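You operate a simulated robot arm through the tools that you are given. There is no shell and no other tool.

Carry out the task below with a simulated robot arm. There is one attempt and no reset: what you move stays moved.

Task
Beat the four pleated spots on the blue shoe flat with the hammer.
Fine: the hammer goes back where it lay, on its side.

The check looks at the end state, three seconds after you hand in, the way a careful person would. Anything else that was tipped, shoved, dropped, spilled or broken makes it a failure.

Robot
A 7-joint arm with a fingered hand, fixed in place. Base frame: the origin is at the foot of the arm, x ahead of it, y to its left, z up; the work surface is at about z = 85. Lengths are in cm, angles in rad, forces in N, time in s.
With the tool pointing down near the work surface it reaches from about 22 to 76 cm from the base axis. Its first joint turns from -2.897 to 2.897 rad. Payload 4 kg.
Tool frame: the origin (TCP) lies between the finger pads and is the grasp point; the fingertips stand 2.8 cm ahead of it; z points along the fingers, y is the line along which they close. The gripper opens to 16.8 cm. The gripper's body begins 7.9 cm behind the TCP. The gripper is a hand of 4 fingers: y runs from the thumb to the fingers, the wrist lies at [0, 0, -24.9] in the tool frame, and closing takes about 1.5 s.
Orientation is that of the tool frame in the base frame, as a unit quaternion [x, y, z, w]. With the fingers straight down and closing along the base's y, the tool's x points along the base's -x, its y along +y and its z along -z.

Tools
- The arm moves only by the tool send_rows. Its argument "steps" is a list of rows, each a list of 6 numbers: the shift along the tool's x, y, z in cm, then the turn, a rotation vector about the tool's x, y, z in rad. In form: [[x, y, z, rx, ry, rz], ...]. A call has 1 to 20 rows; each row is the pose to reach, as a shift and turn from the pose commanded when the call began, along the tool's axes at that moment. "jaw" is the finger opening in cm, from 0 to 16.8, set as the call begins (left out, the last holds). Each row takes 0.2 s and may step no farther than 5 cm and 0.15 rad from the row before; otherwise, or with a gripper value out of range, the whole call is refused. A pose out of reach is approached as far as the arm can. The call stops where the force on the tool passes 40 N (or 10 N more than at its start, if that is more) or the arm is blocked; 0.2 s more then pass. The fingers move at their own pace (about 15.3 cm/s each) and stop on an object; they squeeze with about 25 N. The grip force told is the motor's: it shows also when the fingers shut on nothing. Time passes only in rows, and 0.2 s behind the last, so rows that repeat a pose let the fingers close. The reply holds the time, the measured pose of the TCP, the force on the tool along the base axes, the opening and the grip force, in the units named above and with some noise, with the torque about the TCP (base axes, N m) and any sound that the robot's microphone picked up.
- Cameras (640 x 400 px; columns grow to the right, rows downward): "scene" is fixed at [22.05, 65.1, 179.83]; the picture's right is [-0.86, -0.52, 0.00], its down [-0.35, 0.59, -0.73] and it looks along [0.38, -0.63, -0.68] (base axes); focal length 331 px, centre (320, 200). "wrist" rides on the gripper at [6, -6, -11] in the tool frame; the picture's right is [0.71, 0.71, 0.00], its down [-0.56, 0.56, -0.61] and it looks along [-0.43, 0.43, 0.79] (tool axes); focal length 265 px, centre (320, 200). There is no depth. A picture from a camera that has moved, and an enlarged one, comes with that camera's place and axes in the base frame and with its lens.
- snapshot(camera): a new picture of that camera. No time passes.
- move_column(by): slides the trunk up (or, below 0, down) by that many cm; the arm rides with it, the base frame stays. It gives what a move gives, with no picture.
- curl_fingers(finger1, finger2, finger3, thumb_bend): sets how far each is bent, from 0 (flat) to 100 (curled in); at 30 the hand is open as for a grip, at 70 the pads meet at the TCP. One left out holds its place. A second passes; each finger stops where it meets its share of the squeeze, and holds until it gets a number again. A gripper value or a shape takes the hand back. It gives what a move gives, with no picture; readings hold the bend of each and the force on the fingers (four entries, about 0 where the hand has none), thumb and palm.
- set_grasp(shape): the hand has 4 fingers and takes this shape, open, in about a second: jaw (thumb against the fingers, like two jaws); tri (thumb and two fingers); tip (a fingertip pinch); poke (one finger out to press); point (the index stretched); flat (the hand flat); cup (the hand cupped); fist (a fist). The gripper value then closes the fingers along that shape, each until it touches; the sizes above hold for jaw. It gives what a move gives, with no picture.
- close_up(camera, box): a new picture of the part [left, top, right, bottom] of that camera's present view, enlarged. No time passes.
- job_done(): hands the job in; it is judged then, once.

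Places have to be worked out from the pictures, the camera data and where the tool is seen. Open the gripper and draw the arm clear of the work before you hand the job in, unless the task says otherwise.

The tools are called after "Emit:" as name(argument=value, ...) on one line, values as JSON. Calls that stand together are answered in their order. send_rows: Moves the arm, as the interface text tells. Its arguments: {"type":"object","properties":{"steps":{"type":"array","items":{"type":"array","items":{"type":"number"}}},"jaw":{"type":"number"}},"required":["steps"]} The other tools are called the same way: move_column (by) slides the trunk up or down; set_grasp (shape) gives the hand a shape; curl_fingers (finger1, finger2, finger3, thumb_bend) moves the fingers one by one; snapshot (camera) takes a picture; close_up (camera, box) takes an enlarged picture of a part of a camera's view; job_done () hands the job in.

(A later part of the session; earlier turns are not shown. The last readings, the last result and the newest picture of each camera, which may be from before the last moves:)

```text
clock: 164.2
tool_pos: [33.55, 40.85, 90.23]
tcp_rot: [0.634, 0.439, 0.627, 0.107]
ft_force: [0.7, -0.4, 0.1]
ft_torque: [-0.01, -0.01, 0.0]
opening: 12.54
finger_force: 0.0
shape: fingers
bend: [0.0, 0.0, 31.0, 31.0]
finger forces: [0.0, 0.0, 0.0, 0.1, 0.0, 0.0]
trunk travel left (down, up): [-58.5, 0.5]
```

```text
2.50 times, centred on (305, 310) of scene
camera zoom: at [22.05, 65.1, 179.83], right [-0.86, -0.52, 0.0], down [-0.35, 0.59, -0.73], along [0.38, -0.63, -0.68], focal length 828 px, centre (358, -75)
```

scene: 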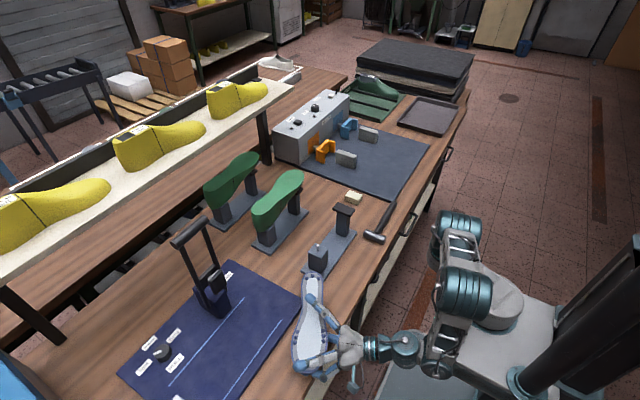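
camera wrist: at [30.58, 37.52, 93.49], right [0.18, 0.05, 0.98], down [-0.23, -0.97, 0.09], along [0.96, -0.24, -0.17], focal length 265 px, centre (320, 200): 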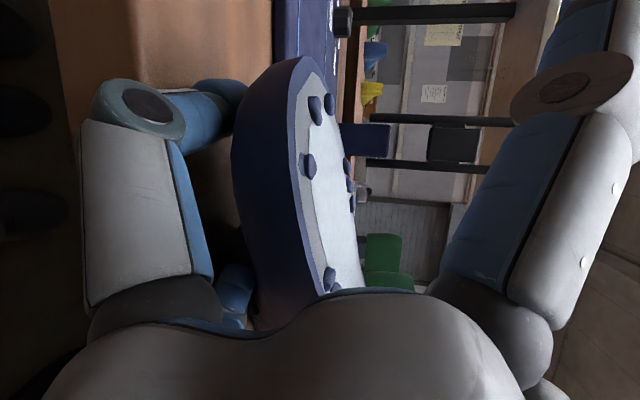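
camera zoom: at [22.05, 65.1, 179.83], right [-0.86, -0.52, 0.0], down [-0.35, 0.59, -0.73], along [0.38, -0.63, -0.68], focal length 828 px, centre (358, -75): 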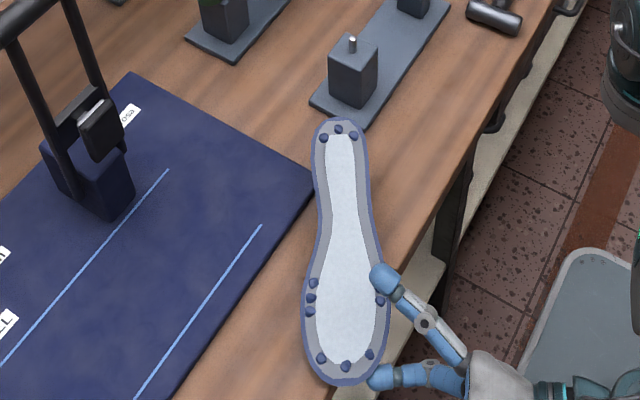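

The shoe stands free, sole up, with no contact. I move the hand back a bit more and then straight up, away from it.

Emit:
send_rows(steps=[[-0.34, -0.34, -2.45, 0, 0, 0], [1.0, 1.0, -3.2, 0, 0, 0], [3.2, 3.1, -3.8, 0, 0, 0], [5.3, 5.2, -4.4, 0, 0, 0], [7.4, 7.3, -5, 0, 0, 0], [9.5, 9.3, -5.5, 0, 0, 0], [11.6, 11.4, -6.1, 0, 0, 0]])

Emit:
snapshot(camera="scene")

```text
clock: 165.8
tool_pos: [31.25, 39.59, 107.32]
tcp_rot: [0.634, 0.44, 0.626, 0.108]
ft_force: [-0.2, 0.1, 0.1]
ft_torque: [-0.01, -0.04, 0.03]
opening: 12.5
finger_force: 0.0
shape: fingers
bend: [0.0, 0.0, 31.0, 31.0]
finger forces: [0.1, 0.0, 0.1, 0.0, 0.0, 0.0]
trunk travel left (down, up): [-58.5, 0.5]
```

```text
taken
```

scene: 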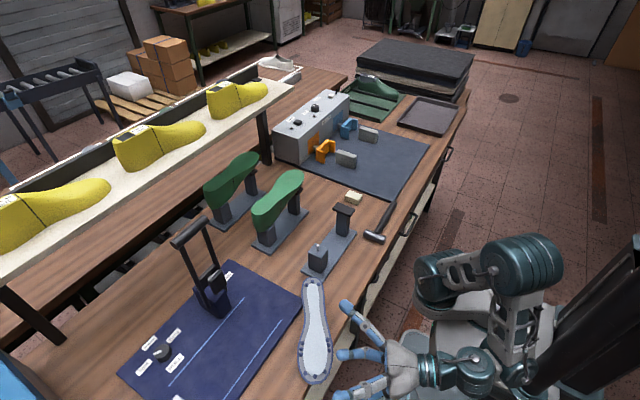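

The shoe is left standing sole-up. Now I measure its pose for a grasp from straight above.

Emit:
close_up(camera="scene", box=[270, 265, 370, 390])

```text
3.20 times, centred on (320, 328) of scene
camera zoom: at [22.05, 65.1, 179.83], right [-0.86, -0.52, 0.0], down [-0.35, 0.59, -0.73], along [0.38, -0.63, -0.68], focal length 1060 px, centre (320, -208)
```

zoom: 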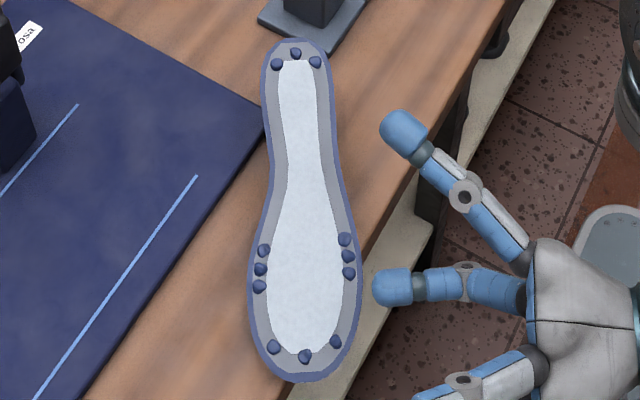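

Pose found: sole up, toe-down by 17°, heel pleat at (51.6, 19.9, 96.7), toe at (38.8, 39.3, 89.6). I open the hand and move above the waist, hand tilted 17° to be square to the sole, digits diagonal to the shoe.

Emit:
curl_fingers(finger1=15, finger2=15, finger3=15, thumb_bend=15)

Emit:
send_rows(steps=[[-0.78, 0.9, 0.78, 0.0842, -0.1055, -0.0333], [-1.57, 1.8, 1.55, 0.1685, -0.2111, -0.0666], [-2.35, 2.7, 2.33, 0.2527, -0.3166, -0.1], [-3.14, 3.6, 3.1, 0.337, -0.4221, -0.1333], [-3.92, 4.5, 3.9, 0.4212, -0.5277, -0.1666], [-4.7, 5.4, 4.66, 0.5054, -0.6332, -0.2], [-5.5, 6.3, 5.44, 0.5897, -0.7387, -0.2332], [-6.27, 7.2, 6.2, 0.6739, -0.8442, -0.2666], [-7.06, 8.1, 7, 0.7582, -0.9498, -0.3], [-7.84, 9.02, 7.77, 0.8424, -1.0553, -0.3332], [-7.84, 9.02, 7.77, 0.8424, -1.0553, -0.3332]])

Emit:
snapshot(camera="wrist")

Emit:
snapshot(camera="scene")

```text
clock: 166.8
tool_pos: [31.2, 39.6, 107.32]
tcp_rot: [0.635, 0.439, 0.627, 0.106]
ft_force: [0.1, 0.2, -0.2]
ft_torque: [0.01, 0.02, 0.0]
opening: 14.44
finger_force: 0.1
shape: fingers
bend: [15.0, 15.0, 15.0, 15.0]
finger forces: [0.0, 0.1, 0.0, 0.1, 0.1, 0.0]
trunk travel left (down, up): [-58.5, 0.5]
```

```text
clock: 169.2
tool_pos: [43.03, 32.01, 106.65]
tcp_rot: [0.767, 0.625, -0.015, 0.145]
ft_force: [0.1, 0.7, 1.2]
ft_torque: [-0.02, -0.01, 0.03]
opening: 14.46
finger_force: 0.1
shape: fingers
bend: [15.0, 15.0, 15.0, 15.0]
finger forces: [0.0, 0.0, 0.0, 0.0, 0.0, 0.1]
trunk travel left (down, up): [-58.5, 0.5]
```

```text
taken
camera wrist: at [36.75, 41.38, 114.59], right [0.83, 0.55, 0.0], down [0.32, -0.48, 0.82], along [0.45, -0.68, -0.58], focal length 265 px, centre (320, 200)
```

wrist: 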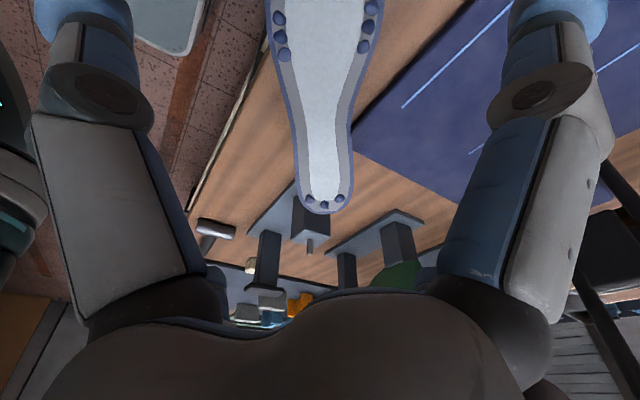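

```text
taken
```

scene: 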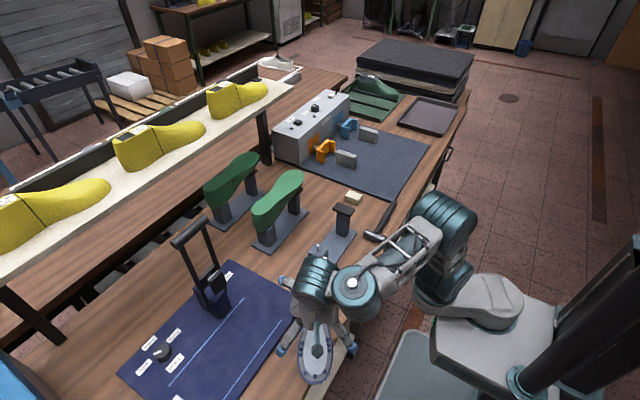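

The view confirms the alignment: the hand's axis hits the sole's waist centre 11.3 cm from the heel pleat, right at the balance point. I descend 16.3 cm along the axis, checking half-way for contact.

Emit:
send_rows(steps=[[0.2, 0.2, 3.5, 0, 0, 0], [0.2, 0.2, 7, 0, 0, 0], [0.2, 0.2, 10, 0, 0, 0], [0.2, 0.2, 12.5, 0, 0, 0], [0.2, 0.2, 14.5, 0, 0, 0], [0.2, 0.2, 16.3, 0, 0, 0], [0.2, 0.2, 16.3, 0, 0, 0]])

Emit:
snapshot(camera="wrist")

Emit:
close_up(camera="scene", box=[250, 260, 390, 400])

```text
clock: 170.8
tool_pos: [46.04, 28.45, 90.93]
tcp_rot: [0.766, 0.626, -0.014, 0.145]
ft_force: [-0.1, -0.1, 0.1]
ft_torque: [-0.04, -0.04, -0.01]
opening: 14.46
finger_force: 0.1
shape: fingers
bend: [15.0, 15.0, 15.0, 15.0]
finger forces: [0.0, 0.1, 0.0, 0.1, 0.0, 0.0]
trunk travel left (down, up): [-58.5, 0.5]
```

```text
taken
camera wrist: at [39.68, 37.87, 98.82], right [0.83, 0.55, 0.0], down [0.32, -0.48, 0.82], along [0.45, -0.68, -0.58], focal length 265 px, centre (320, 200)
```

wrist: 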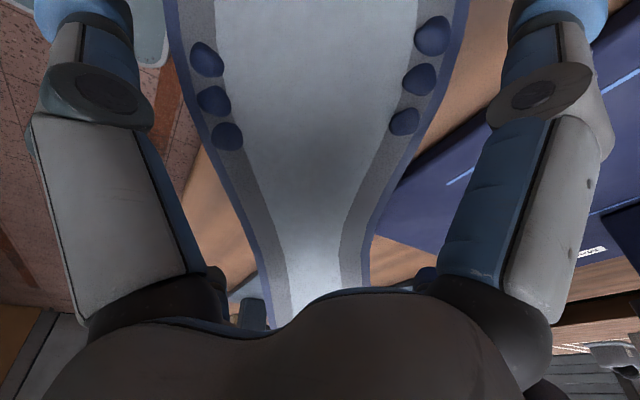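

```text
2.86 times, centred on (320, 330) of scene
camera zoom: at [22.05, 65.1, 179.83], right [-0.86, -0.52, 0.0], down [-0.35, 0.59, -0.73], along [0.38, -0.63, -0.68], focal length 946 px, centre (320, -171)
```

zoom: 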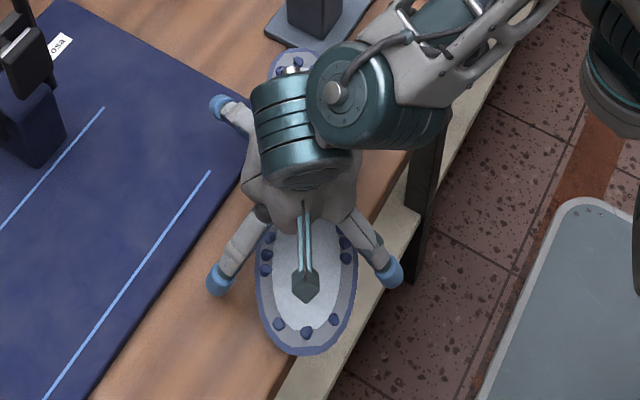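

No contact, digits on both sides. I close all four digits on the waist.

Emit:
send_rows(steps=[[0, 0, 0, 0, 0, 0], [0, 0, 0, 0, 0, 0], [0, 0, 0, 0, 0, 0], [0, 0, 0, 0, 0, 0], [0, 0, 0, 0, 0, 0], [0, 0, 0, 0, 0, 0], [0, 0, 0, 0, 0, 0], [0, 0, 0, 0, 0, 0]], jaw=0)

Emit:
snapshot(camera="wrist")

Emit:
close_up(camera="scene", box=[250, 260, 390, 400])

```text
clock: 172.6
tool_pos: [45.99, 28.47, 90.83]
tcp_rot: [0.767, 0.625, -0.014, 0.146]
ft_force: [1.2, -0.9, 0.3]
ft_torque: [-0.16, -0.25, -0.04]
opening: 11.19
finger_force: 25.7
shape: jaw
bend: [26.0, 79.0, 34.0, 22.0]
finger forces: [37.1, 24.4, 25.7, 0.0, 42.0, 0.0]
trunk travel left (down, up): [-58.5, 0.5]
```

```text
taken
camera wrist: at [39.69, 37.87, 98.84], right [0.83, 0.55, 0.0], down [0.32, -0.48, 0.82], along [0.45, -0.68, -0.58], focal length 265 px, centre (320, 200)
```

wrist: 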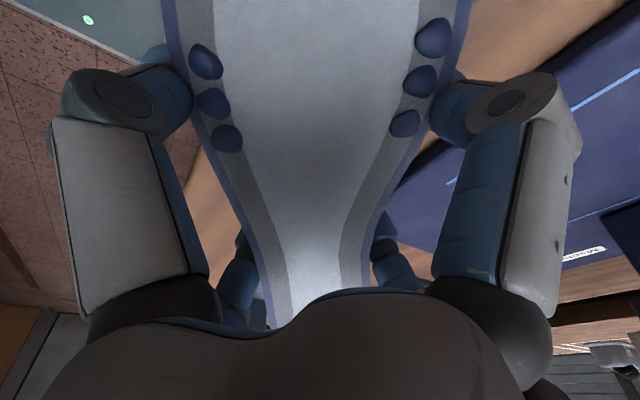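

```text
2.86 times, centred on (320, 330) of scene
camera zoom: at [22.05, 65.1, 179.83], right [-0.86, -0.52, 0.0], down [-0.35, 0.59, -0.73], along [0.38, -0.63, -0.68], focal length 946 px, centre (320, -171)
```

zoom: 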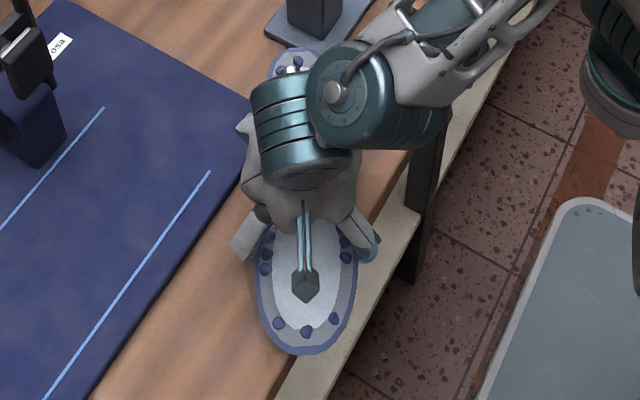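

A firm grasp with the shoe unmoved. I lift 3 cm and check.

Emit:
send_rows(steps=[[-0.16, 0.16, -0.76, 0, 0, 0], [-0.33, 0.33, -1.53, 0, 0, 0], [-0.49, 0.49, -2.3, 0, 0, 0], [-0.66, 0.66, -3.06, 0, 0, 0], [-0.66, 0.66, -3.06, 0, 0, 0]])

Emit:
snapshot(camera="wrist")

```text
clock: 173.8
tool_pos: [46.01, 28.28, 94.11]
tcp_rot: [0.766, 0.626, -0.015, 0.145]
ft_force: [0.0, -0.8, -8.1]
ft_torque: [0.1, 0.06, 0.0]
opening: 11.12
finger_force: 25.2
shape: jaw
bend: [26.0, 79.0, 34.0, 22.0]
finger forces: [36.8, 26.7, 27.8, 0.0, 41.0, 0.0]
trunk travel left (down, up): [-58.5, 0.5]
```

```text
taken
camera wrist: at [39.68, 37.74, 101.99], right [0.83, 0.55, 0.0], down [0.32, -0.48, 0.82], along [0.45, -0.68, -0.58], focal length 265 px, centre (320, 200)
```

wrist: 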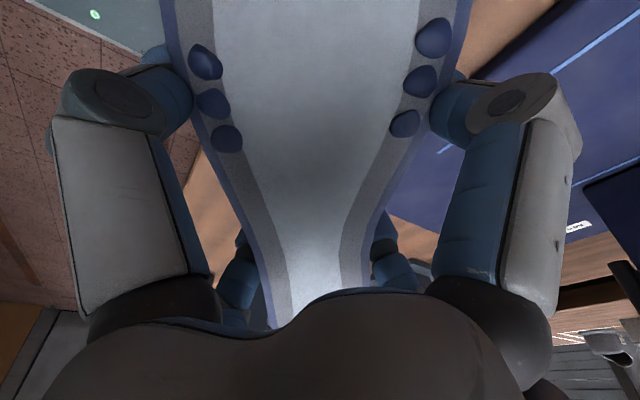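

The lift is perfect: 8 N weight and almost no torque. From the wrist view I find the hand's axis passes through the shoe at original coordinates (56.8, −0.7). I raise to z≈112 and straighten the hand to vertical, which should level the sole.

Emit:
send_rows(steps=[[-0.6, 0.6, -2.9, 0, 0, 0], [-1.2, 1.2, -5.7, 0, 0, 0], [-1.9, 1.9, -8.6, 0.07, 0.07, 0], [-2.5, 2.5, -11.5, 0.14, 0.14, 0], [-3.1, 3.1, -14.3, 0.2093, 0.2093, 0], [-3.71, 3.71, -17.2, 0.2093, 0.2093, 0], [-3.71, 3.71, -17.2, 0.2093, 0.2093, 0]])

Emit:
close_up(camera="scene", box=[240, 200, 400, 340])

```text
clock: 175.4
tool_pos: [46.02, 28.09, 111.87]
tcp_rot: [0.774, 0.633, 0.001, -0.001]
ft_force: [-0.1, 0.2, -7.2]
ft_torque: [0.09, 0.02, 0.02]
opening: 11.09
finger_force: 24.9
shape: jaw
bend: [26.0, 79.0, 34.0, 22.0]
finger forces: [38.7, 27.8, 28.5, 0.0, 42.4, 0.0]
trunk travel left (down, up): [-58.5, 0.5]
```

```text
2.86 times, centred on (320, 270) of scene
camera zoom: at [22.05, 65.1, 179.83], right [-0.86, -0.52, 0.0], down [-0.35, 0.59, -0.73], along [0.38, -0.63, -0.68], focal length 946 px, centre (320, 0)
```

zoom: 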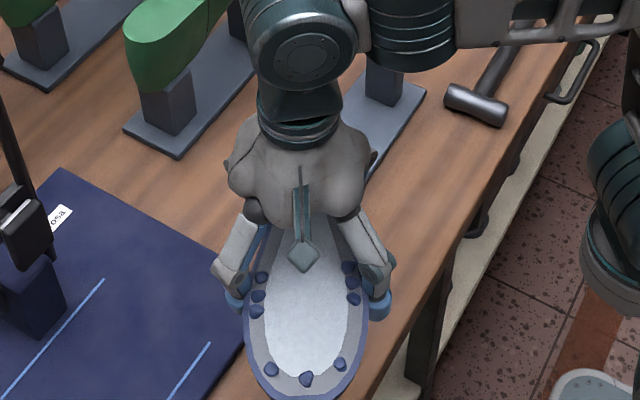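

Vertical and steady. Now I yaw the shoe 146° counter-clockwise while moving in front of the stand, so that its toe points to −y.

Emit:
send_rows(steps=[[-1.17, 0.41, 0, 0, 0, -0.142], [-2.33, 0.81, 0, 0, 0, -0.284], [-3.5, 1.22, 0, 0, 0, -0.426], [-4.67, 1.62, 0, 0, 0, -0.568], [-5.83, 2.03, 0, 0, 0, -0.71], [-7, 2.43, 0, 0, 0, -0.852], [-8.17, 2.84, 0, 0, 0, -0.994], [-9.33, 3.24, 0, 0, 0, -1.136], [-10.5, 3.65, 0, 0, 0, -1.279], [-11.67, 4.06, 0, 0, 0, -1.421], [-12.83, 4.46, 0, 0, 0, -1.563], [-14, 4.87, 0, 0, 0, -1.705], [-15.17, 5.27, 0, 0, 0, -1.847], [-16.33, 5.68, 0, 0, 0, -1.989], [-17.5, 6.08, 0, 0, 0, -2.131], [-18.67, 6.49, 0, 0, 0, -2.273], [-19.83, 6.89, 0, 0, 0, -2.415], [-21, 7.3, 0, 0, 0, -2.557], [-21, 7.3, 0, 0, 0, -2.557]])

Emit:
snapshot(camera="scene")

Emit:
snapshot(camera="wrist")

```text
clock: 179.4
tool_pos: [48.93, 6.02, 111.95]
tcp_rot: [-0.384, 0.923, 0.002, 0.0]
ft_force: [-0.3, 0.4, -7.2]
ft_torque: [-0.08, 0.0, 0.01]
opening: 11.05
finger_force: 25.2
shape: jaw
bend: [26.0, 79.0, 34.0, 22.0]
finger forces: [42.7, 32.2, 31.6, 0.0, 45.8, 0.1]
trunk travel left (down, up): [-58.5, 0.5]
```

```text
taken
```

scene: 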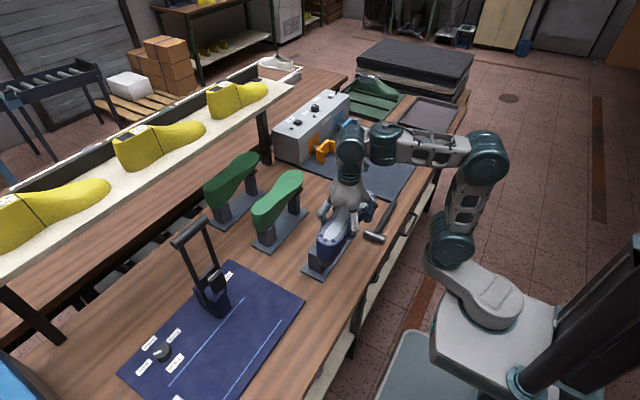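

```text
taken
camera wrist: at [48.94, -2.59, 122.91], right [-1.0, 0.0, 0.0], down [0.0, 0.79, 0.62], along [0.0, 0.62, -0.79], focal length 265 px, centre (320, 200)
```

wrist: 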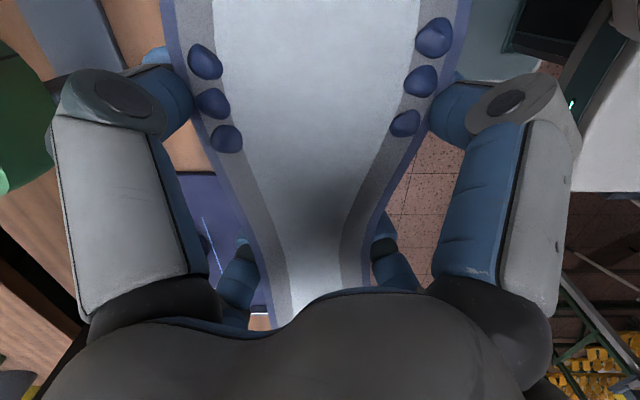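

The shoe now has its original heading. I zoom to verify that it is level and to measure where its features are relative to the hand.

Emit:
close_up(camera="scene", box=[300, 175, 400, 275])

Emit:
close_up(camera="scene", box=[305, 215, 365, 275])

```text
4.00 times, centred on (350, 225) of scene
camera zoom: at [22.05, 65.1, 179.83], right [-0.86, -0.52, 0.0], down [-0.35, 0.59, -0.73], along [0.38, -0.63, -0.68], focal length 1325 px, centre (200, 100)
```

zoom: 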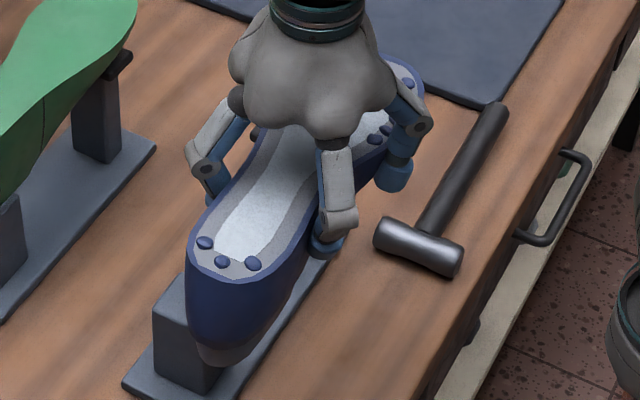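

```text
6.67 times, centred on (335, 245) of scene
camera zoom: at [22.05, 65.1, 179.83], right [-0.86, -0.52, 0.0], down [-0.35, 0.59, -0.73], along [0.38, -0.63, -0.68], focal length 2208 px, centre (220, -100)
```

zoom: 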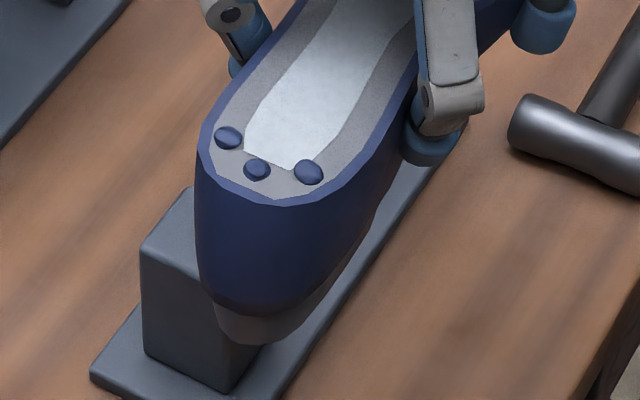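

The shoe is level except for about 4° toe-down and 1.4° of yaw. I correct both and move to hover over the stand with the hole above the pin.

Emit:
send_rows(steps=[[0, -2, 0, 0.0165, 0.0165, 0.008], [-0.3, -4, 0, 0.033, 0.033, 0.016], [-0.5, -6, 0.5, 0.0495, 0.0495, 0.024], [-0.7, -8, 1.5, 0.0495, 0.0495, 0.024], [-0.97, -10.29, 3, 0.0495, 0.0495, 0.024], [-0.97, -10.29, 3.9, 0.0495, 0.0495, 0.024], [-0.97, -10.29, 3.9, 0.0495, 0.0495, 0.024]])

Emit:
close_up(camera="scene", box=[300, 175, 380, 275])

Emit:
close_up(camera="scene", box=[300, 215, 340, 240])

Emit:
close_up(camera="scene", box=[325, 184, 365, 209])

```text
clock: 181.0
tool_pos: [56.92, -0.34, 108.14]
tcp_rot: [-0.372, 0.928, -0.031, -0.013]
ft_force: [0.0, 0.7, -7.8]
ft_torque: [-0.09, 0.07, 0.0]
opening: 11.01
finger_force: 24.8
shape: jaw
bend: [26.0, 79.0, 34.0, 22.0]
finger forces: [43.6, 32.9, 32.2, 0.0, 46.6, 0.0]
trunk travel left (down, up): [-58.5, 0.5]
```

```text
4.00 times, centred on (340, 225) of scene
camera zoom: at [22.05, 65.1, 179.83], right [-0.86, -0.52, 0.0], down [-0.35, 0.59, -0.73], along [0.38, -0.63, -0.68], focal length 1325 px, centre (240, 100)
```

zoom: 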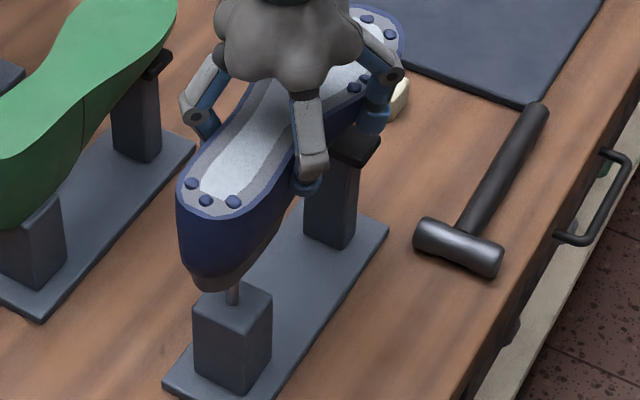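

```text
16.00 times, centred on (320, 228) of scene
camera zoom: at [22.05, 65.1, 179.83], right [-0.86, -0.52, 0.0], down [-0.35, 0.59, -0.73], along [0.38, -0.63, -0.68], focal length 5299 px, centre (320, -240)
```

zoom: 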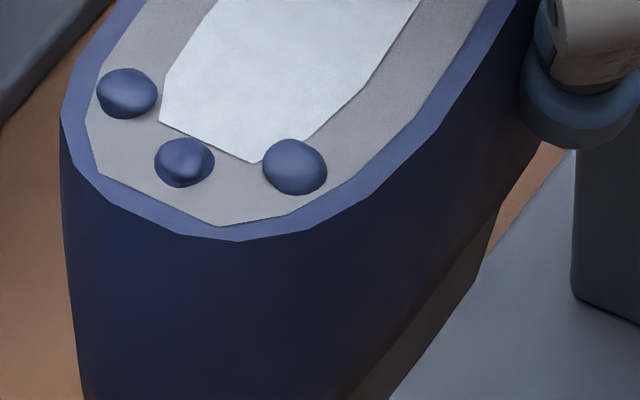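

```text
16.00 times, centred on (345, 196) of scene
camera zoom: at [22.05, 65.1, 179.83], right [-0.86, -0.52, 0.0], down [-0.35, 0.59, -0.73], along [0.38, -0.63, -0.68], focal length 5299 px, centre (-80, 256)
```

zoom: 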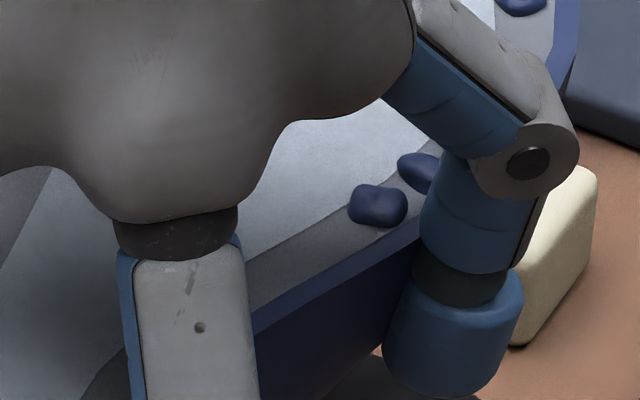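

Comparing pleat pixels with the first pictures: the shoe is within about 2 mm sideways and needs about −0.4 cm in y, then straight down about 5.9 cm. I apply the correction and lower to just above the pin tip.

Emit:
send_rows(steps=[[0.23, -0.33, 0, 0, 0, 0], [0.23, -0.33, 1, 0, 0, 0], [0.23, -0.33, 2, 0, 0, 0], [0.23, -0.33, 2.6, 0, 0, 0], [0.23, -0.33, 2.6, 0, 0, 0]])

Emit:
close_up(camera="scene", box=[300, 215, 340, 240])

Emit:
close_up(camera="scene", box=[300, 175, 380, 275])

Emit:
snapshot(camera="wrist")

```text
clock: 182.2
tool_pos: [57.01, -0.95, 105.4]
tcp_rot: [-0.372, 0.928, -0.03, -0.013]
ft_force: [0.1, -0.5, -6.6]
ft_torque: [-0.09, 0.03, 0.0]
opening: 11.04
finger_force: 25.1
shape: jaw
bend: [26.0, 79.0, 34.0, 22.0]
finger forces: [43.7, 33.1, 32.1, 0.1, 46.7, 0.0]
trunk travel left (down, up): [-58.5, 0.5]
```

```text
16.00 times, centred on (320, 228) of scene
camera zoom: at [22.05, 65.1, 179.83], right [-0.86, -0.52, 0.0], down [-0.35, 0.59, -0.73], along [0.38, -0.63, -0.68], focal length 5299 px, centre (320, -240)
```

zoom: 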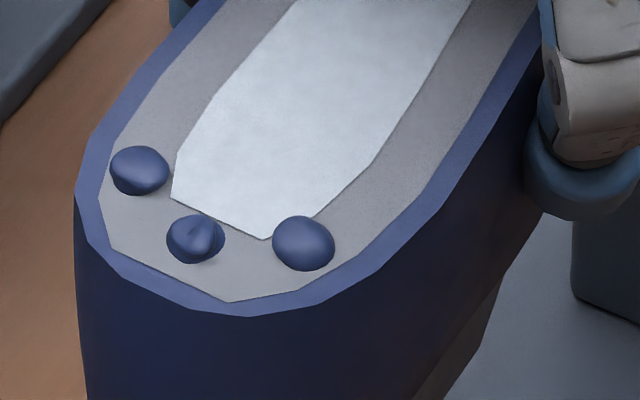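

```text
4.00 times, centred on (340, 225) of scene
camera zoom: at [22.05, 65.1, 179.83], right [-0.86, -0.52, 0.0], down [-0.35, 0.59, -0.73], along [0.38, -0.63, -0.68], focal length 1325 px, centre (240, 100)
```

zoom: 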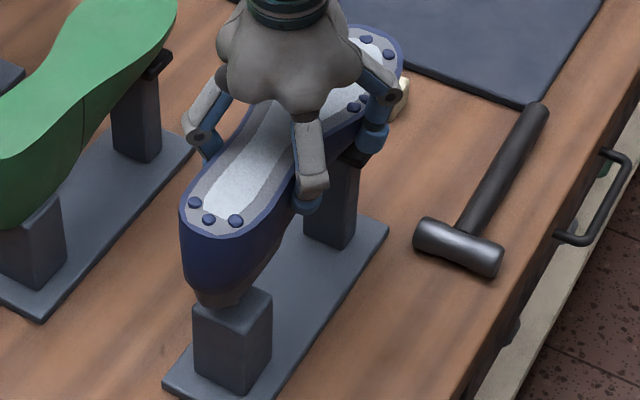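

```text
taken
camera wrist: at [56.86, -8.84, 116.81], right [-1.0, 0.02, 0.0], down [0.02, 0.83, 0.56], along [0.01, 0.56, -0.83], focal length 265 px, centre (320, 200)
```

wrist: 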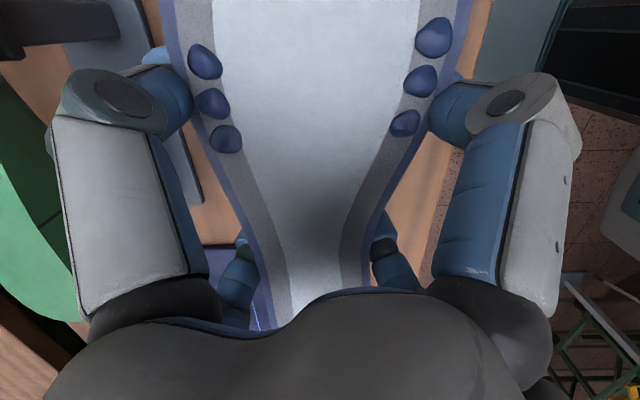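

Sideways match is now within a millimetre; height says the pin tip is about 1 cm below the cone. I nudge (−0.2, +0.25) and lower in small steps, watching for a touch at the pin-tip height.

Emit:
send_rows(steps=[[-0.03, 0.32, 0, 0, 0, 0], [-0.03, 0.32, 0.3, 0, 0, 0], [-0.03, 0.32, 0.6, 0, 0, 0], [-0.03, 0.32, 0.9, 0, 0, 0], [-0.03, 0.32, 1.2, 0, 0, 0]])

```text
clock: 183.4
tool_pos: [56.86, -0.8, 104.26]
tcp_rot: [-0.372, 0.928, -0.03, -0.013]
ft_force: [-0.6, 0.2, -7.2]
ft_torque: [-0.08, 0.01, -0.01]
opening: 11.05
finger_force: 25.1
shape: jaw
bend: [26.0, 79.0, 34.0, 22.0]
finger forces: [43.9, 33.1, 32.1, 0.1, 46.9, 0.0]
trunk travel left (down, up): [-58.5, 0.5]
```

No touch yet at z≈104.2 (weight unchanged). I keep lowering in 0.3 cm steps.

Emit:
send_rows(steps=[[0, 0, 0.25, 0, 0, 0], [0, 0, 0.5, 0, 0, 0], [0, 0, 0.75, 0, 0, 0]])

Emit:
close_up(camera="scene", box=[300, 215, 340, 240])

```text
clock: 184.2
tool_pos: [56.84, -0.88, 103.65]
tcp_rot: [-0.371, 0.928, -0.03, -0.013]
ft_force: [0.8, -0.3, -7.7]
ft_torque: [-0.07, 0.01, -0.01]
opening: 11.05
finger_force: 25.2
shape: jaw
bend: [26.0, 79.0, 34.0, 22.0]
finger forces: [44.0, 33.2, 32.2, 0.0, 46.9, 0.0]
trunk travel left (down, up): [-58.5, 0.5]
```

```text
16.00 times, centred on (320, 228) of scene
camera zoom: at [22.05, 65.1, 179.83], right [-0.86, -0.52, 0.0], down [-0.35, 0.59, -0.73], along [0.38, -0.63, -0.68], focal length 5299 px, centre (320, -240)
```

zoom: 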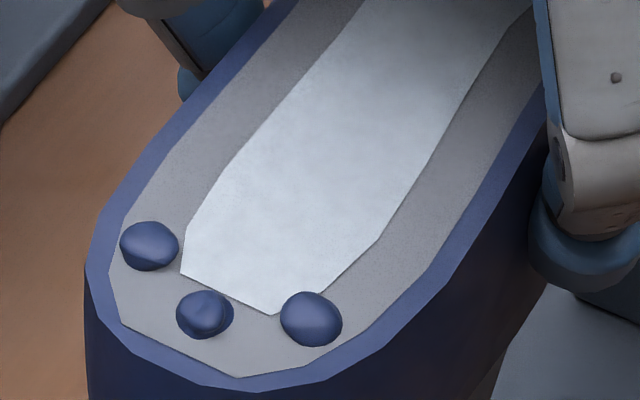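

The pleats are only about 1.4 cm above their original height and there's still no resistance — the pin must already be inside the hole. I lower the rest gently.

Emit:
send_rows(steps=[[0, 0, 0.3, 0, 0, 0], [0, 0, 0.6, 0, 0, 0], [0, 0, 0.9, 0, 0, 0], [0, 0, 1.1, 0, 0, 0]])

Emit:
close_up(camera="scene", box=[300, 215, 340, 240])

Emit:
close_up(camera="scene", box=[300, 175, 380, 275])

```text
clock: 185.2
tool_pos: [56.89, -1.07, 102.5]
tcp_rot: [-0.37, 0.928, -0.032, -0.014]
ft_force: [0.6, 0.0, -2.1]
ft_torque: [-0.4, 0.07, -0.01]
opening: 11.04
finger_force: 25.1
shape: jaw
bend: [26.0, 79.0, 34.0, 22.0]
finger forces: [44.4, 33.6, 32.8, 0.0, 47.1, 0.1]
trunk travel left (down, up): [-58.5, 0.5]
```

```text
16.00 times, centred on (320, 228) of scene
camera zoom: at [22.05, 65.1, 179.83], right [-0.86, -0.52, 0.0], down [-0.35, 0.59, -0.73], along [0.38, -0.63, -0.68], focal length 5299 px, centre (320, -240)
```

zoom: 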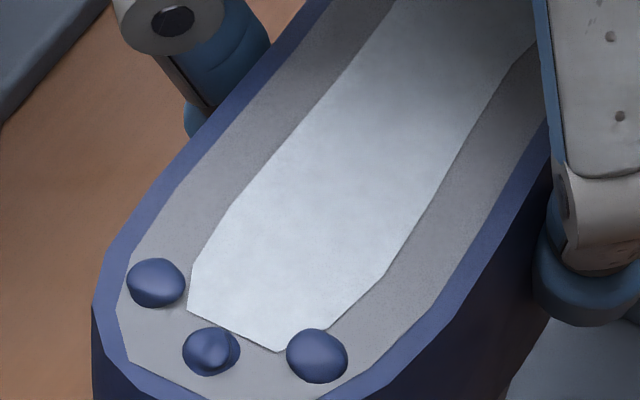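

```text
4.00 times, centred on (340, 225) of scene
camera zoom: at [22.05, 65.1, 179.83], right [-0.86, -0.52, 0.0], down [-0.35, 0.59, -0.73], along [0.38, -0.63, -0.68], focal length 1325 px, centre (240, 100)
```

zoom: 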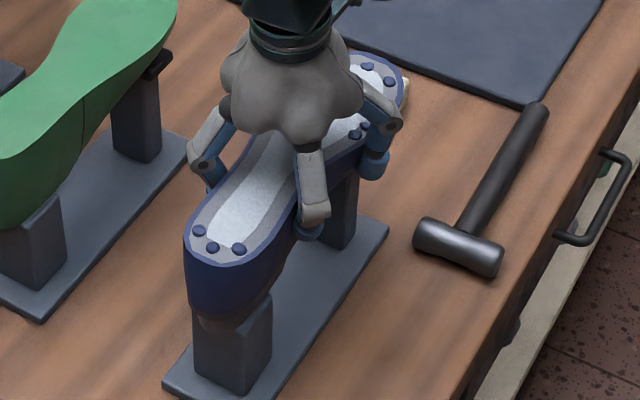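

The toe now rests on the front rest (torque shows the contact there) and the heel is about 3 mm high. I lower the last bit with a slight toe-up correction.

Emit:
send_rows(steps=[[0, 0, 0.1, 0.005, 0.005, 0], [0, 0, 0.2, 0.01, 0.01, 0], [0, 0, 0.3, 0.012, 0.012, 0]])

Emit:
close_up(camera="scene", box=[300, 215, 340, 240])

```text
clock: 186.0
tool_pos: [56.91, -0.99, 102.39]
tcp_rot: [-0.372, 0.927, -0.039, -0.014]
ft_force: [1.6, 0.4, 20.2]
ft_torque: [0.7, 0.36, 0.12]
opening: 11.03
finger_force: 25.2
shape: jaw
bend: [26.0, 79.0, 34.0, 22.0]
finger forces: [40.8, 34.2, 31.5, 0.0, 47.6, 0.0]
trunk travel left (down, up): [-58.5, 0.5]
```

```text
16.00 times, centred on (320, 228) of scene
camera zoom: at [22.05, 65.1, 179.83], right [-0.86, -0.52, 0.0], down [-0.35, 0.59, -0.73], along [0.38, -0.63, -0.68], focal length 5299 px, centre (320, -240)
```

zoom: 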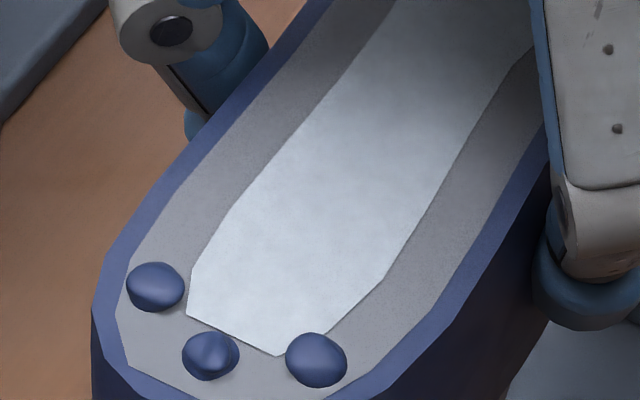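

Seated on both supports (20 N). I ease up a touch and open the hand.

Emit:
send_rows(steps=[[0, 0, -0.15, 0, 0, 0], [0, 0, -0.15, 0, 0, 0], [0, 0, -0.15, 0, 0, 0], [0, 0, -0.15, 0, 0, 0]], jaw=13)

Emit:
close_up(camera="scene", box=[300, 175, 380, 275])

Emit:
snapshot(camera="wrist")

```text
clock: 187.0
tool_pos: [56.85, -0.87, 102.24]
tcp_rot: [-0.372, 0.927, -0.038, -0.017]
ft_force: [2.6, 2.9, 0.0]
ft_torque: [-0.03, -0.07, -0.03]
opening: 13.15
finger_force: 0.1
shape: jaw
bend: [23.0, 24.0, 24.0, 21.0]
finger forces: [4.7, 0.0, 0.0, 0.1, 5.9, 0.1]
trunk travel left (down, up): [-58.5, 0.5]
```

```text
4.00 times, centred on (340, 225) of scene
camera zoom: at [22.05, 65.1, 179.83], right [-0.86, -0.52, 0.0], down [-0.35, 0.59, -0.73], along [0.38, -0.63, -0.68], focal length 1325 px, centre (240, 100)
```

zoom: 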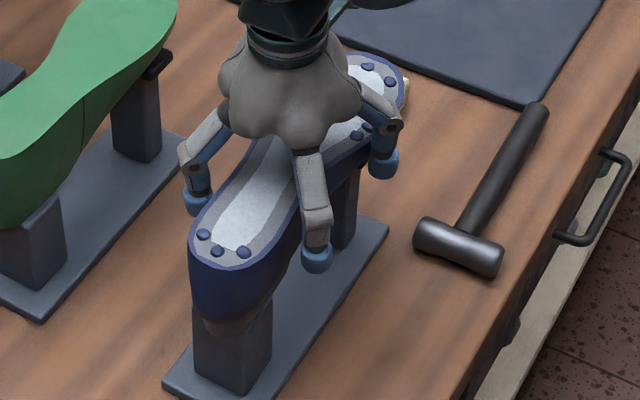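

```text
taken
camera wrist: at [56.55, -8.51, 113.82], right [-1.0, 0.02, 0.0], down [0.02, 0.84, 0.55], along [0.01, 0.55, -0.84], focal length 265 px, centre (320, 200)
```

wrist: 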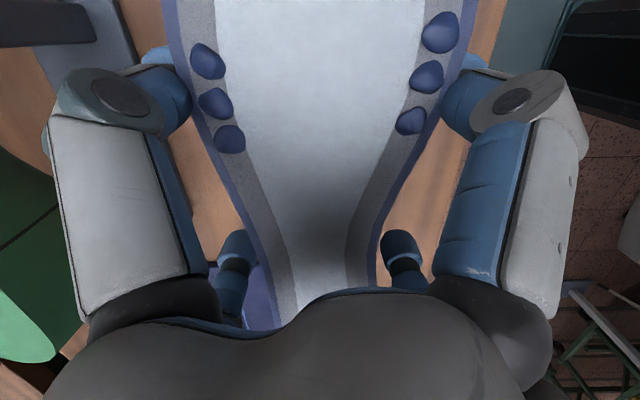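

The shoe sits on the stand again. Thumb and finger 1 still touch lightly, so I open fully and then rise straight up.

Emit:
send_rows(steps=[[0, 0, 0, 0, 0, 0], [0, 0, 0, 0, 0, 0], [0, 0, 0, 0, 0, 0]], jaw=16.8)

Emit:
send_rows(steps=[[0, 0, -1, 0, 0, 0], [0, 0, -3, 0, 0, 0], [0, 0, -6, 0, 0, 0], [0, 0, -10, 0, 0, 0], [0, 0, -14, 0, 0, 0], [0, 0, -16, 0, 0, 0]])

Emit:
snapshot(camera="scene")

Emit:
close_up(camera="scene", box=[280, 170, 420, 290])

```text
clock: 187.8
tool_pos: [56.68, -1.0, 102.39]
tcp_rot: [-0.371, 0.928, -0.039, -0.017]
ft_force: [0.3, 0.9, -0.4]
ft_torque: [0.03, -0.01, -0.02]
opening: 16.8
finger_force: 0.2
shape: jaw
bend: [30.0, 30.0, 30.0, 30.0]
finger forces: [0.1, 0.0, 0.0, 0.0, 0.0, 0.1]
trunk travel left (down, up): [-58.5, 0.5]
```

```text
clock: 189.2
tool_pos: [60.07, 2.57, 114.29]
tcp_rot: [-0.37, 0.929, 0.003, 0.004]
ft_force: [-0.1, -0.9, 0.5]
ft_torque: [0.03, 0.05, 0.02]
opening: 16.83
finger_force: 0.0
shape: jaw
bend: [30.0, 30.0, 30.0, 30.0]
finger forces: [0.0, 0.0, 0.0, 0.0, 0.0, 0.0]
out of reach, approached as far as the arm can: row 5, 6
trunk travel left (down, up): [-58.5, 0.5]
```

```text
taken
```

scene: 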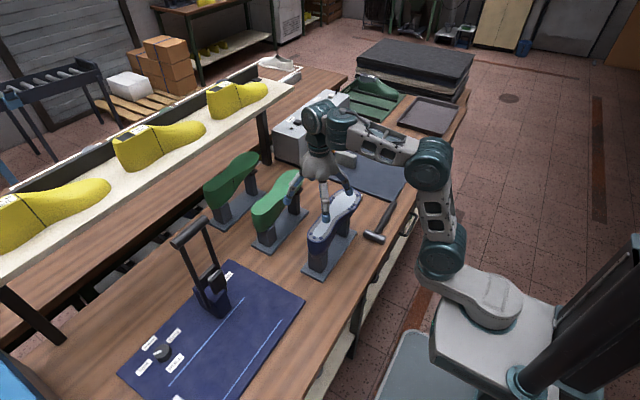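

```text
3.33 times, centred on (350, 230) of scene
camera zoom: at [22.05, 65.1, 179.83], right [-0.86, -0.52, 0.0], down [-0.35, 0.59, -0.73], along [0.38, -0.63, -0.68], focal length 1104 px, centre (220, 100)
```

zoom: 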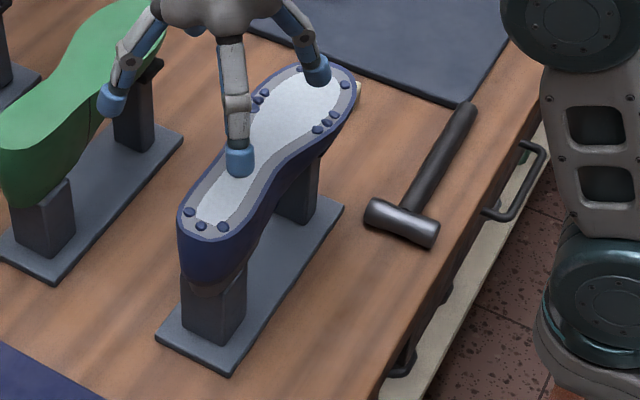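

The shoe is back on its stand. I move the hand back away from the shoes and then check the shoe's seating precisely.

Emit:
send_rows(steps=[[3.5, -0.2, 0, 0, 0, 0], [7, -0.4, 0, 0, 0, 0], [10.5, -0.5, 0.5, 0, 0, 0], [14, -0.7, 1, 0, 0, 0], [17.3, -0.8, 1.5, 0, 0, 0], [17.3, -0.8, 1.5, 0, 0, 0]])

Emit:
close_up(camera="scene", box=[300, 215, 340, 240])

Emit:
close_up(camera="scene", box=[325, 184, 365, 209])

Emit:
close_up(camera="scene", box=[280, 170, 420, 290])

```text
clock: 190.6
tool_pos: [44.82, -12.15, 117.71]
tcp_rot: [-0.372, 0.927, -0.039, -0.016]
ft_force: [0.6, -0.4, -0.6]
ft_torque: [-0.04, -0.02, 0.02]
opening: 16.79
finger_force: 0.1
shape: jaw
bend: [30.0, 30.0, 30.0, 30.0]
finger forces: [0.0, 0.1, 0.0, 0.0, 0.0, 0.0]
out of reach, approached as far as the arm can: row 1
trunk travel left (down, up): [-58.5, 0.5]
```

```text
16.00 times, centred on (320, 228) of scene
camera zoom: at [22.05, 65.1, 179.83], right [-0.86, -0.52, 0.0], down [-0.35, 0.59, -0.73], along [0.38, -0.63, -0.68], focal length 5299 px, centre (320, -240)
```

zoom: 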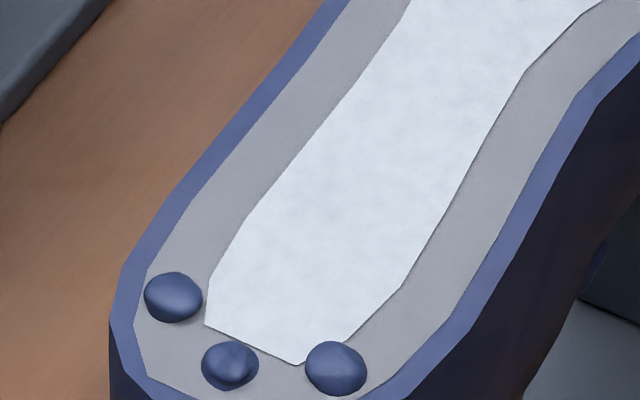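

```text
16.00 times, centred on (345, 196) of scene
camera zoom: at [22.05, 65.1, 179.83], right [-0.86, -0.52, 0.0], down [-0.35, 0.59, -0.73], along [0.38, -0.63, -0.68], focal length 5299 px, centre (-80, 256)
```

zoom: 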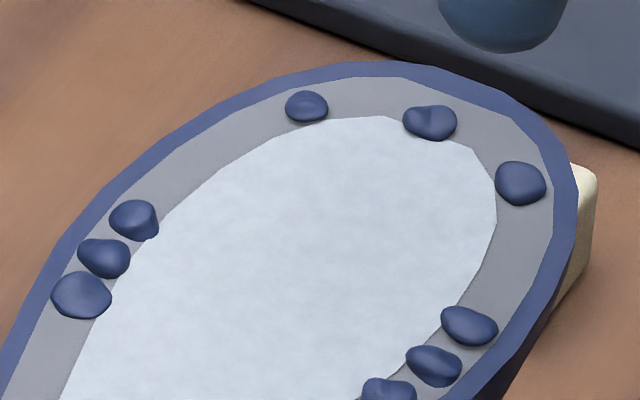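

```text
3.33 times, centred on (350, 230) of scene
camera zoom: at [22.05, 65.1, 179.83], right [-0.86, -0.52, 0.0], down [-0.35, 0.59, -0.73], along [0.38, -0.63, -0.68], focal length 1104 px, centre (220, 100)
```

zoom: 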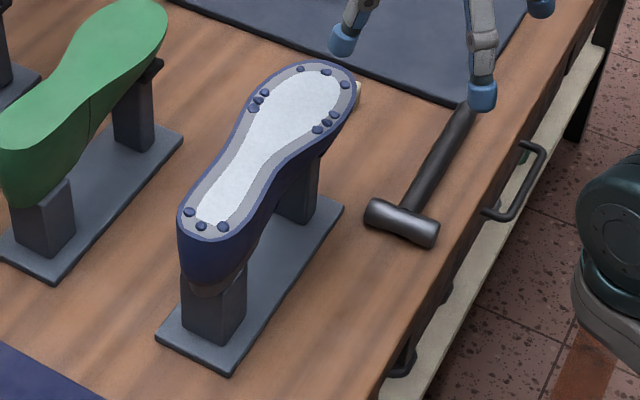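

The shoe is seated within about 4 mm of its first position. Now the hammer: I roll the hand to the well-reachable side (tool-x azimuth ≈47°) and move above the handle, 12 cm behind the head.

Emit:
send_rows(steps=[[0.4, -0.5, 0.7, -0.0045, 0.0044, 0.147], [0.8, -1, 1.4, -0.009, 0.0088, 0.294], [1.2, -1.5, 2.1, -0.0135, 0.0132, 0.441], [1.6, -2, 2.8, -0.018, 0.0176, 0.588], [2, -2.5, 3.5, -0.0225, 0.022, 0.735], [2.4, -3, 4.2, -0.027, 0.0264, 0.882], [2.8, -3.5, 4.9, -0.0315, 0.0308, 1.029], [3.2, -4, 5.6, -0.036, 0.0352, 1.176], [3.6, -4.5, 6.3, -0.0405, 0.0396, 1.323], [4, -5, 7, -0.045, 0.044, 1.47], [4.4, -5.5, 7.7, -0.0495, 0.0484, 1.617], [4.8, -6, 8.4, -0.054, 0.0528, 1.764], [5.2, -6.5, 9.1, -0.0585, 0.0572, 1.911], [5.6, -7, 9.8, -0.063, 0.0616, 2.058], [6, -7.5, 10.5, -0.0675, 0.066, 2.205], [6.4, -8, 11.2, -0.072, 0.0704, 2.352], [6.8, -8.5, 11.9, -0.0765, 0.0748, 2.499], [7.2, -9, 12.6, -0.081, 0.0792, 2.646], [7.4, -9.5, 13.3, -0.0855, 0.0836, 2.793], [7.6, -10, 13.8, -0.0885, 0.0868, 2.937]], jaw=9)

Emit:
snapshot(camera="wrist")

```text
clock: 194.8
tool_pos: [46.23, -25.92, 105.09]
tcp_rot: [0.887, 0.462, -0.003, -0.002]
ft_force: [0.5, 0.1, 0.7]
ft_torque: [0.01, 0.02, 0.03]
opening: 9.05
finger_force: 0.0
shape: jaw
bend: [32.0, 32.0, 32.0, 33.0]
finger forces: [0.0, 0.0, 0.1, 0.1, 0.0, 0.1]
trunk travel left (down, up): [-58.5, 0.5]
```

```text
taken
camera wrist: at [44.73, -17.54, 115.98], right [0.98, 0.17, -0.01], down [0.14, -0.78, 0.61], along [0.1, -0.61, -0.79], focal length 265 px, centre (320, 200)
```

wrist: 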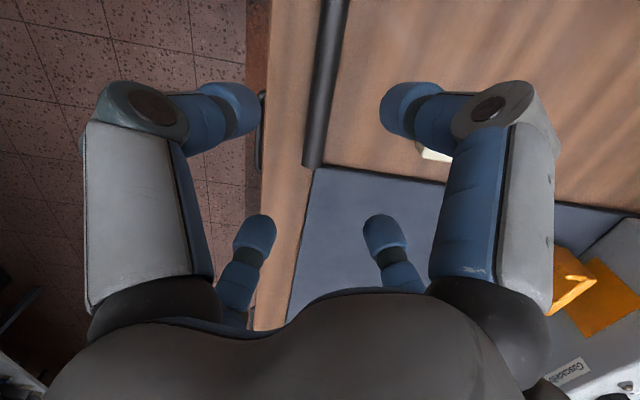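

I finish the last 8° of roll and look again to align with the handle.

Emit:
send_rows(steps=[[0, 0, 0, 0, 0, 0.072], [0, 0, 0, -0.002, 0.002, 0.144], [0, 0, 0, -0.002, 0.002, 0.144]])

Emit:
snapshot(camera="wrist")

Emit:
close_up(camera="wrist", box=[270, 0, 390, 180])

```text
clock: 195.6
tool_pos: [46.25, -26.0, 105.1]
tcp_rot: [0.917, 0.398, -0.002, -0.001]
ft_force: [0.5, 0.2, -0.4]
ft_torque: [0.01, 0.01, 0.04]
opening: 9.06
finger_force: 0.0
shape: jaw
bend: [32.0, 32.0, 32.0, 33.0]
finger forces: [0.1, 0.0, 0.0, 0.0, 0.1, 0.0]
trunk travel left (down, up): [-58.5, 0.5]
```

```text
taken
camera wrist: at [45.94, -17.39, 115.9], right [1.0, 0.03, 0.0], down [0.03, -0.79, 0.61], along [0.02, -0.61, -0.79], focal length 265 px, centre (320, 200)
```

wrist: 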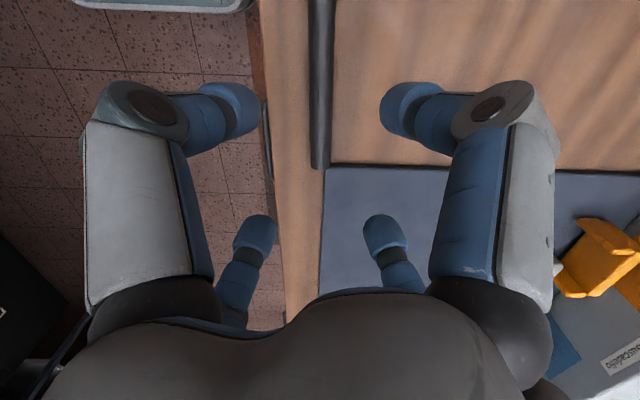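

```text
2.22 times, centred on (330, 90) of wrist
camera zoom: at [45.94, -17.39, 115.9], right [1.0, 0.03, 0.0], down [0.03, -0.79, 0.61], along [0.02, -0.61, -0.79], focal length 590 px, centre (298, 444)
```

zoom: 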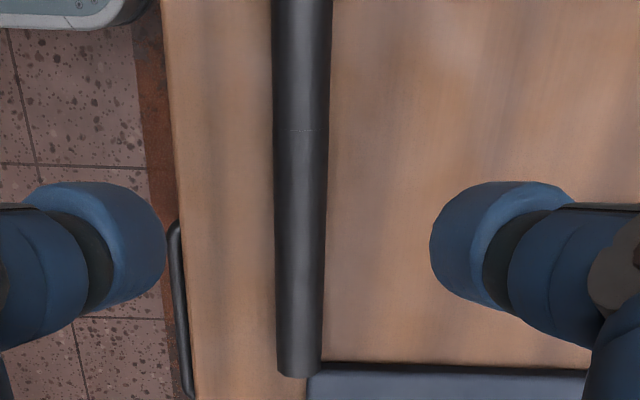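

The hand is aligned with the handle within a millimetre or two. I descend to z≈88.4 and close on it.

Emit:
send_rows(steps=[[0.08, 0.09, 4, 0, 0, 0], [0.08, 0.09, 8, 0, 0, 0], [0.08, 0.09, 12, 0, 0, 0], [0.08, 0.09, 15, 0, 0, 0], [0.08, 0.09, 16.5, 0, 0, 0], [0.08, 0.09, 16.5, 0, 0, 0]])

Emit:
snapshot(camera="wrist")

Emit:
close_up(camera="scene", box=[340, 150, 460, 270])

```text
clock: 197.0
tool_pos: [46.15, -25.75, 88.8]
tcp_rot: [0.917, 0.399, -0.002, -0.001]
ft_force: [0.4, 0.3, -0.6]
ft_torque: [-0.03, 0.03, 0.02]
opening: 9.03
finger_force: 0.1
shape: jaw
bend: [32.0, 32.0, 32.0, 33.0]
finger forces: [0.1, 0.0, 0.1, 0.0, 0.0, 0.0]
trunk travel left (down, up): [-58.5, 0.5]
```

```text
taken
camera wrist: at [45.88, -17.26, 99.59], right [1.0, 0.03, 0.0], down [0.03, -0.79, 0.61], along [0.02, -0.61, -0.79], focal length 265 px, centre (320, 200)
```

wrist: 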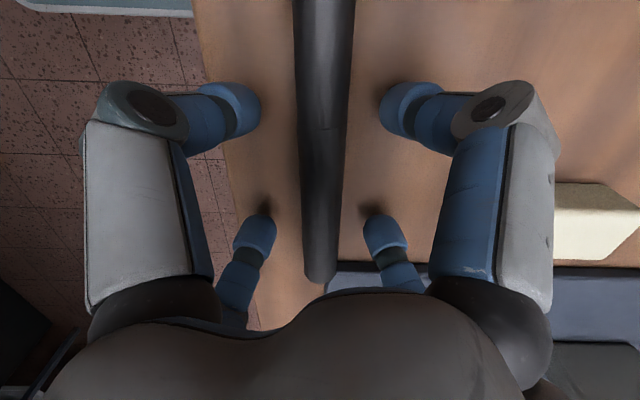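

```text
3.33 times, centred on (400, 210) of scene
camera zoom: at [22.05, 65.1, 179.83], right [-0.86, -0.52, 0.0], down [-0.35, 0.59, -0.73], along [0.38, -0.63, -0.68], focal length 1104 px, centre (53, 167)
```

zoom: 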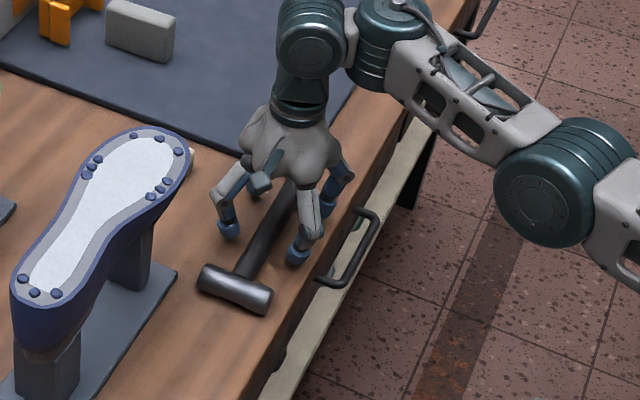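

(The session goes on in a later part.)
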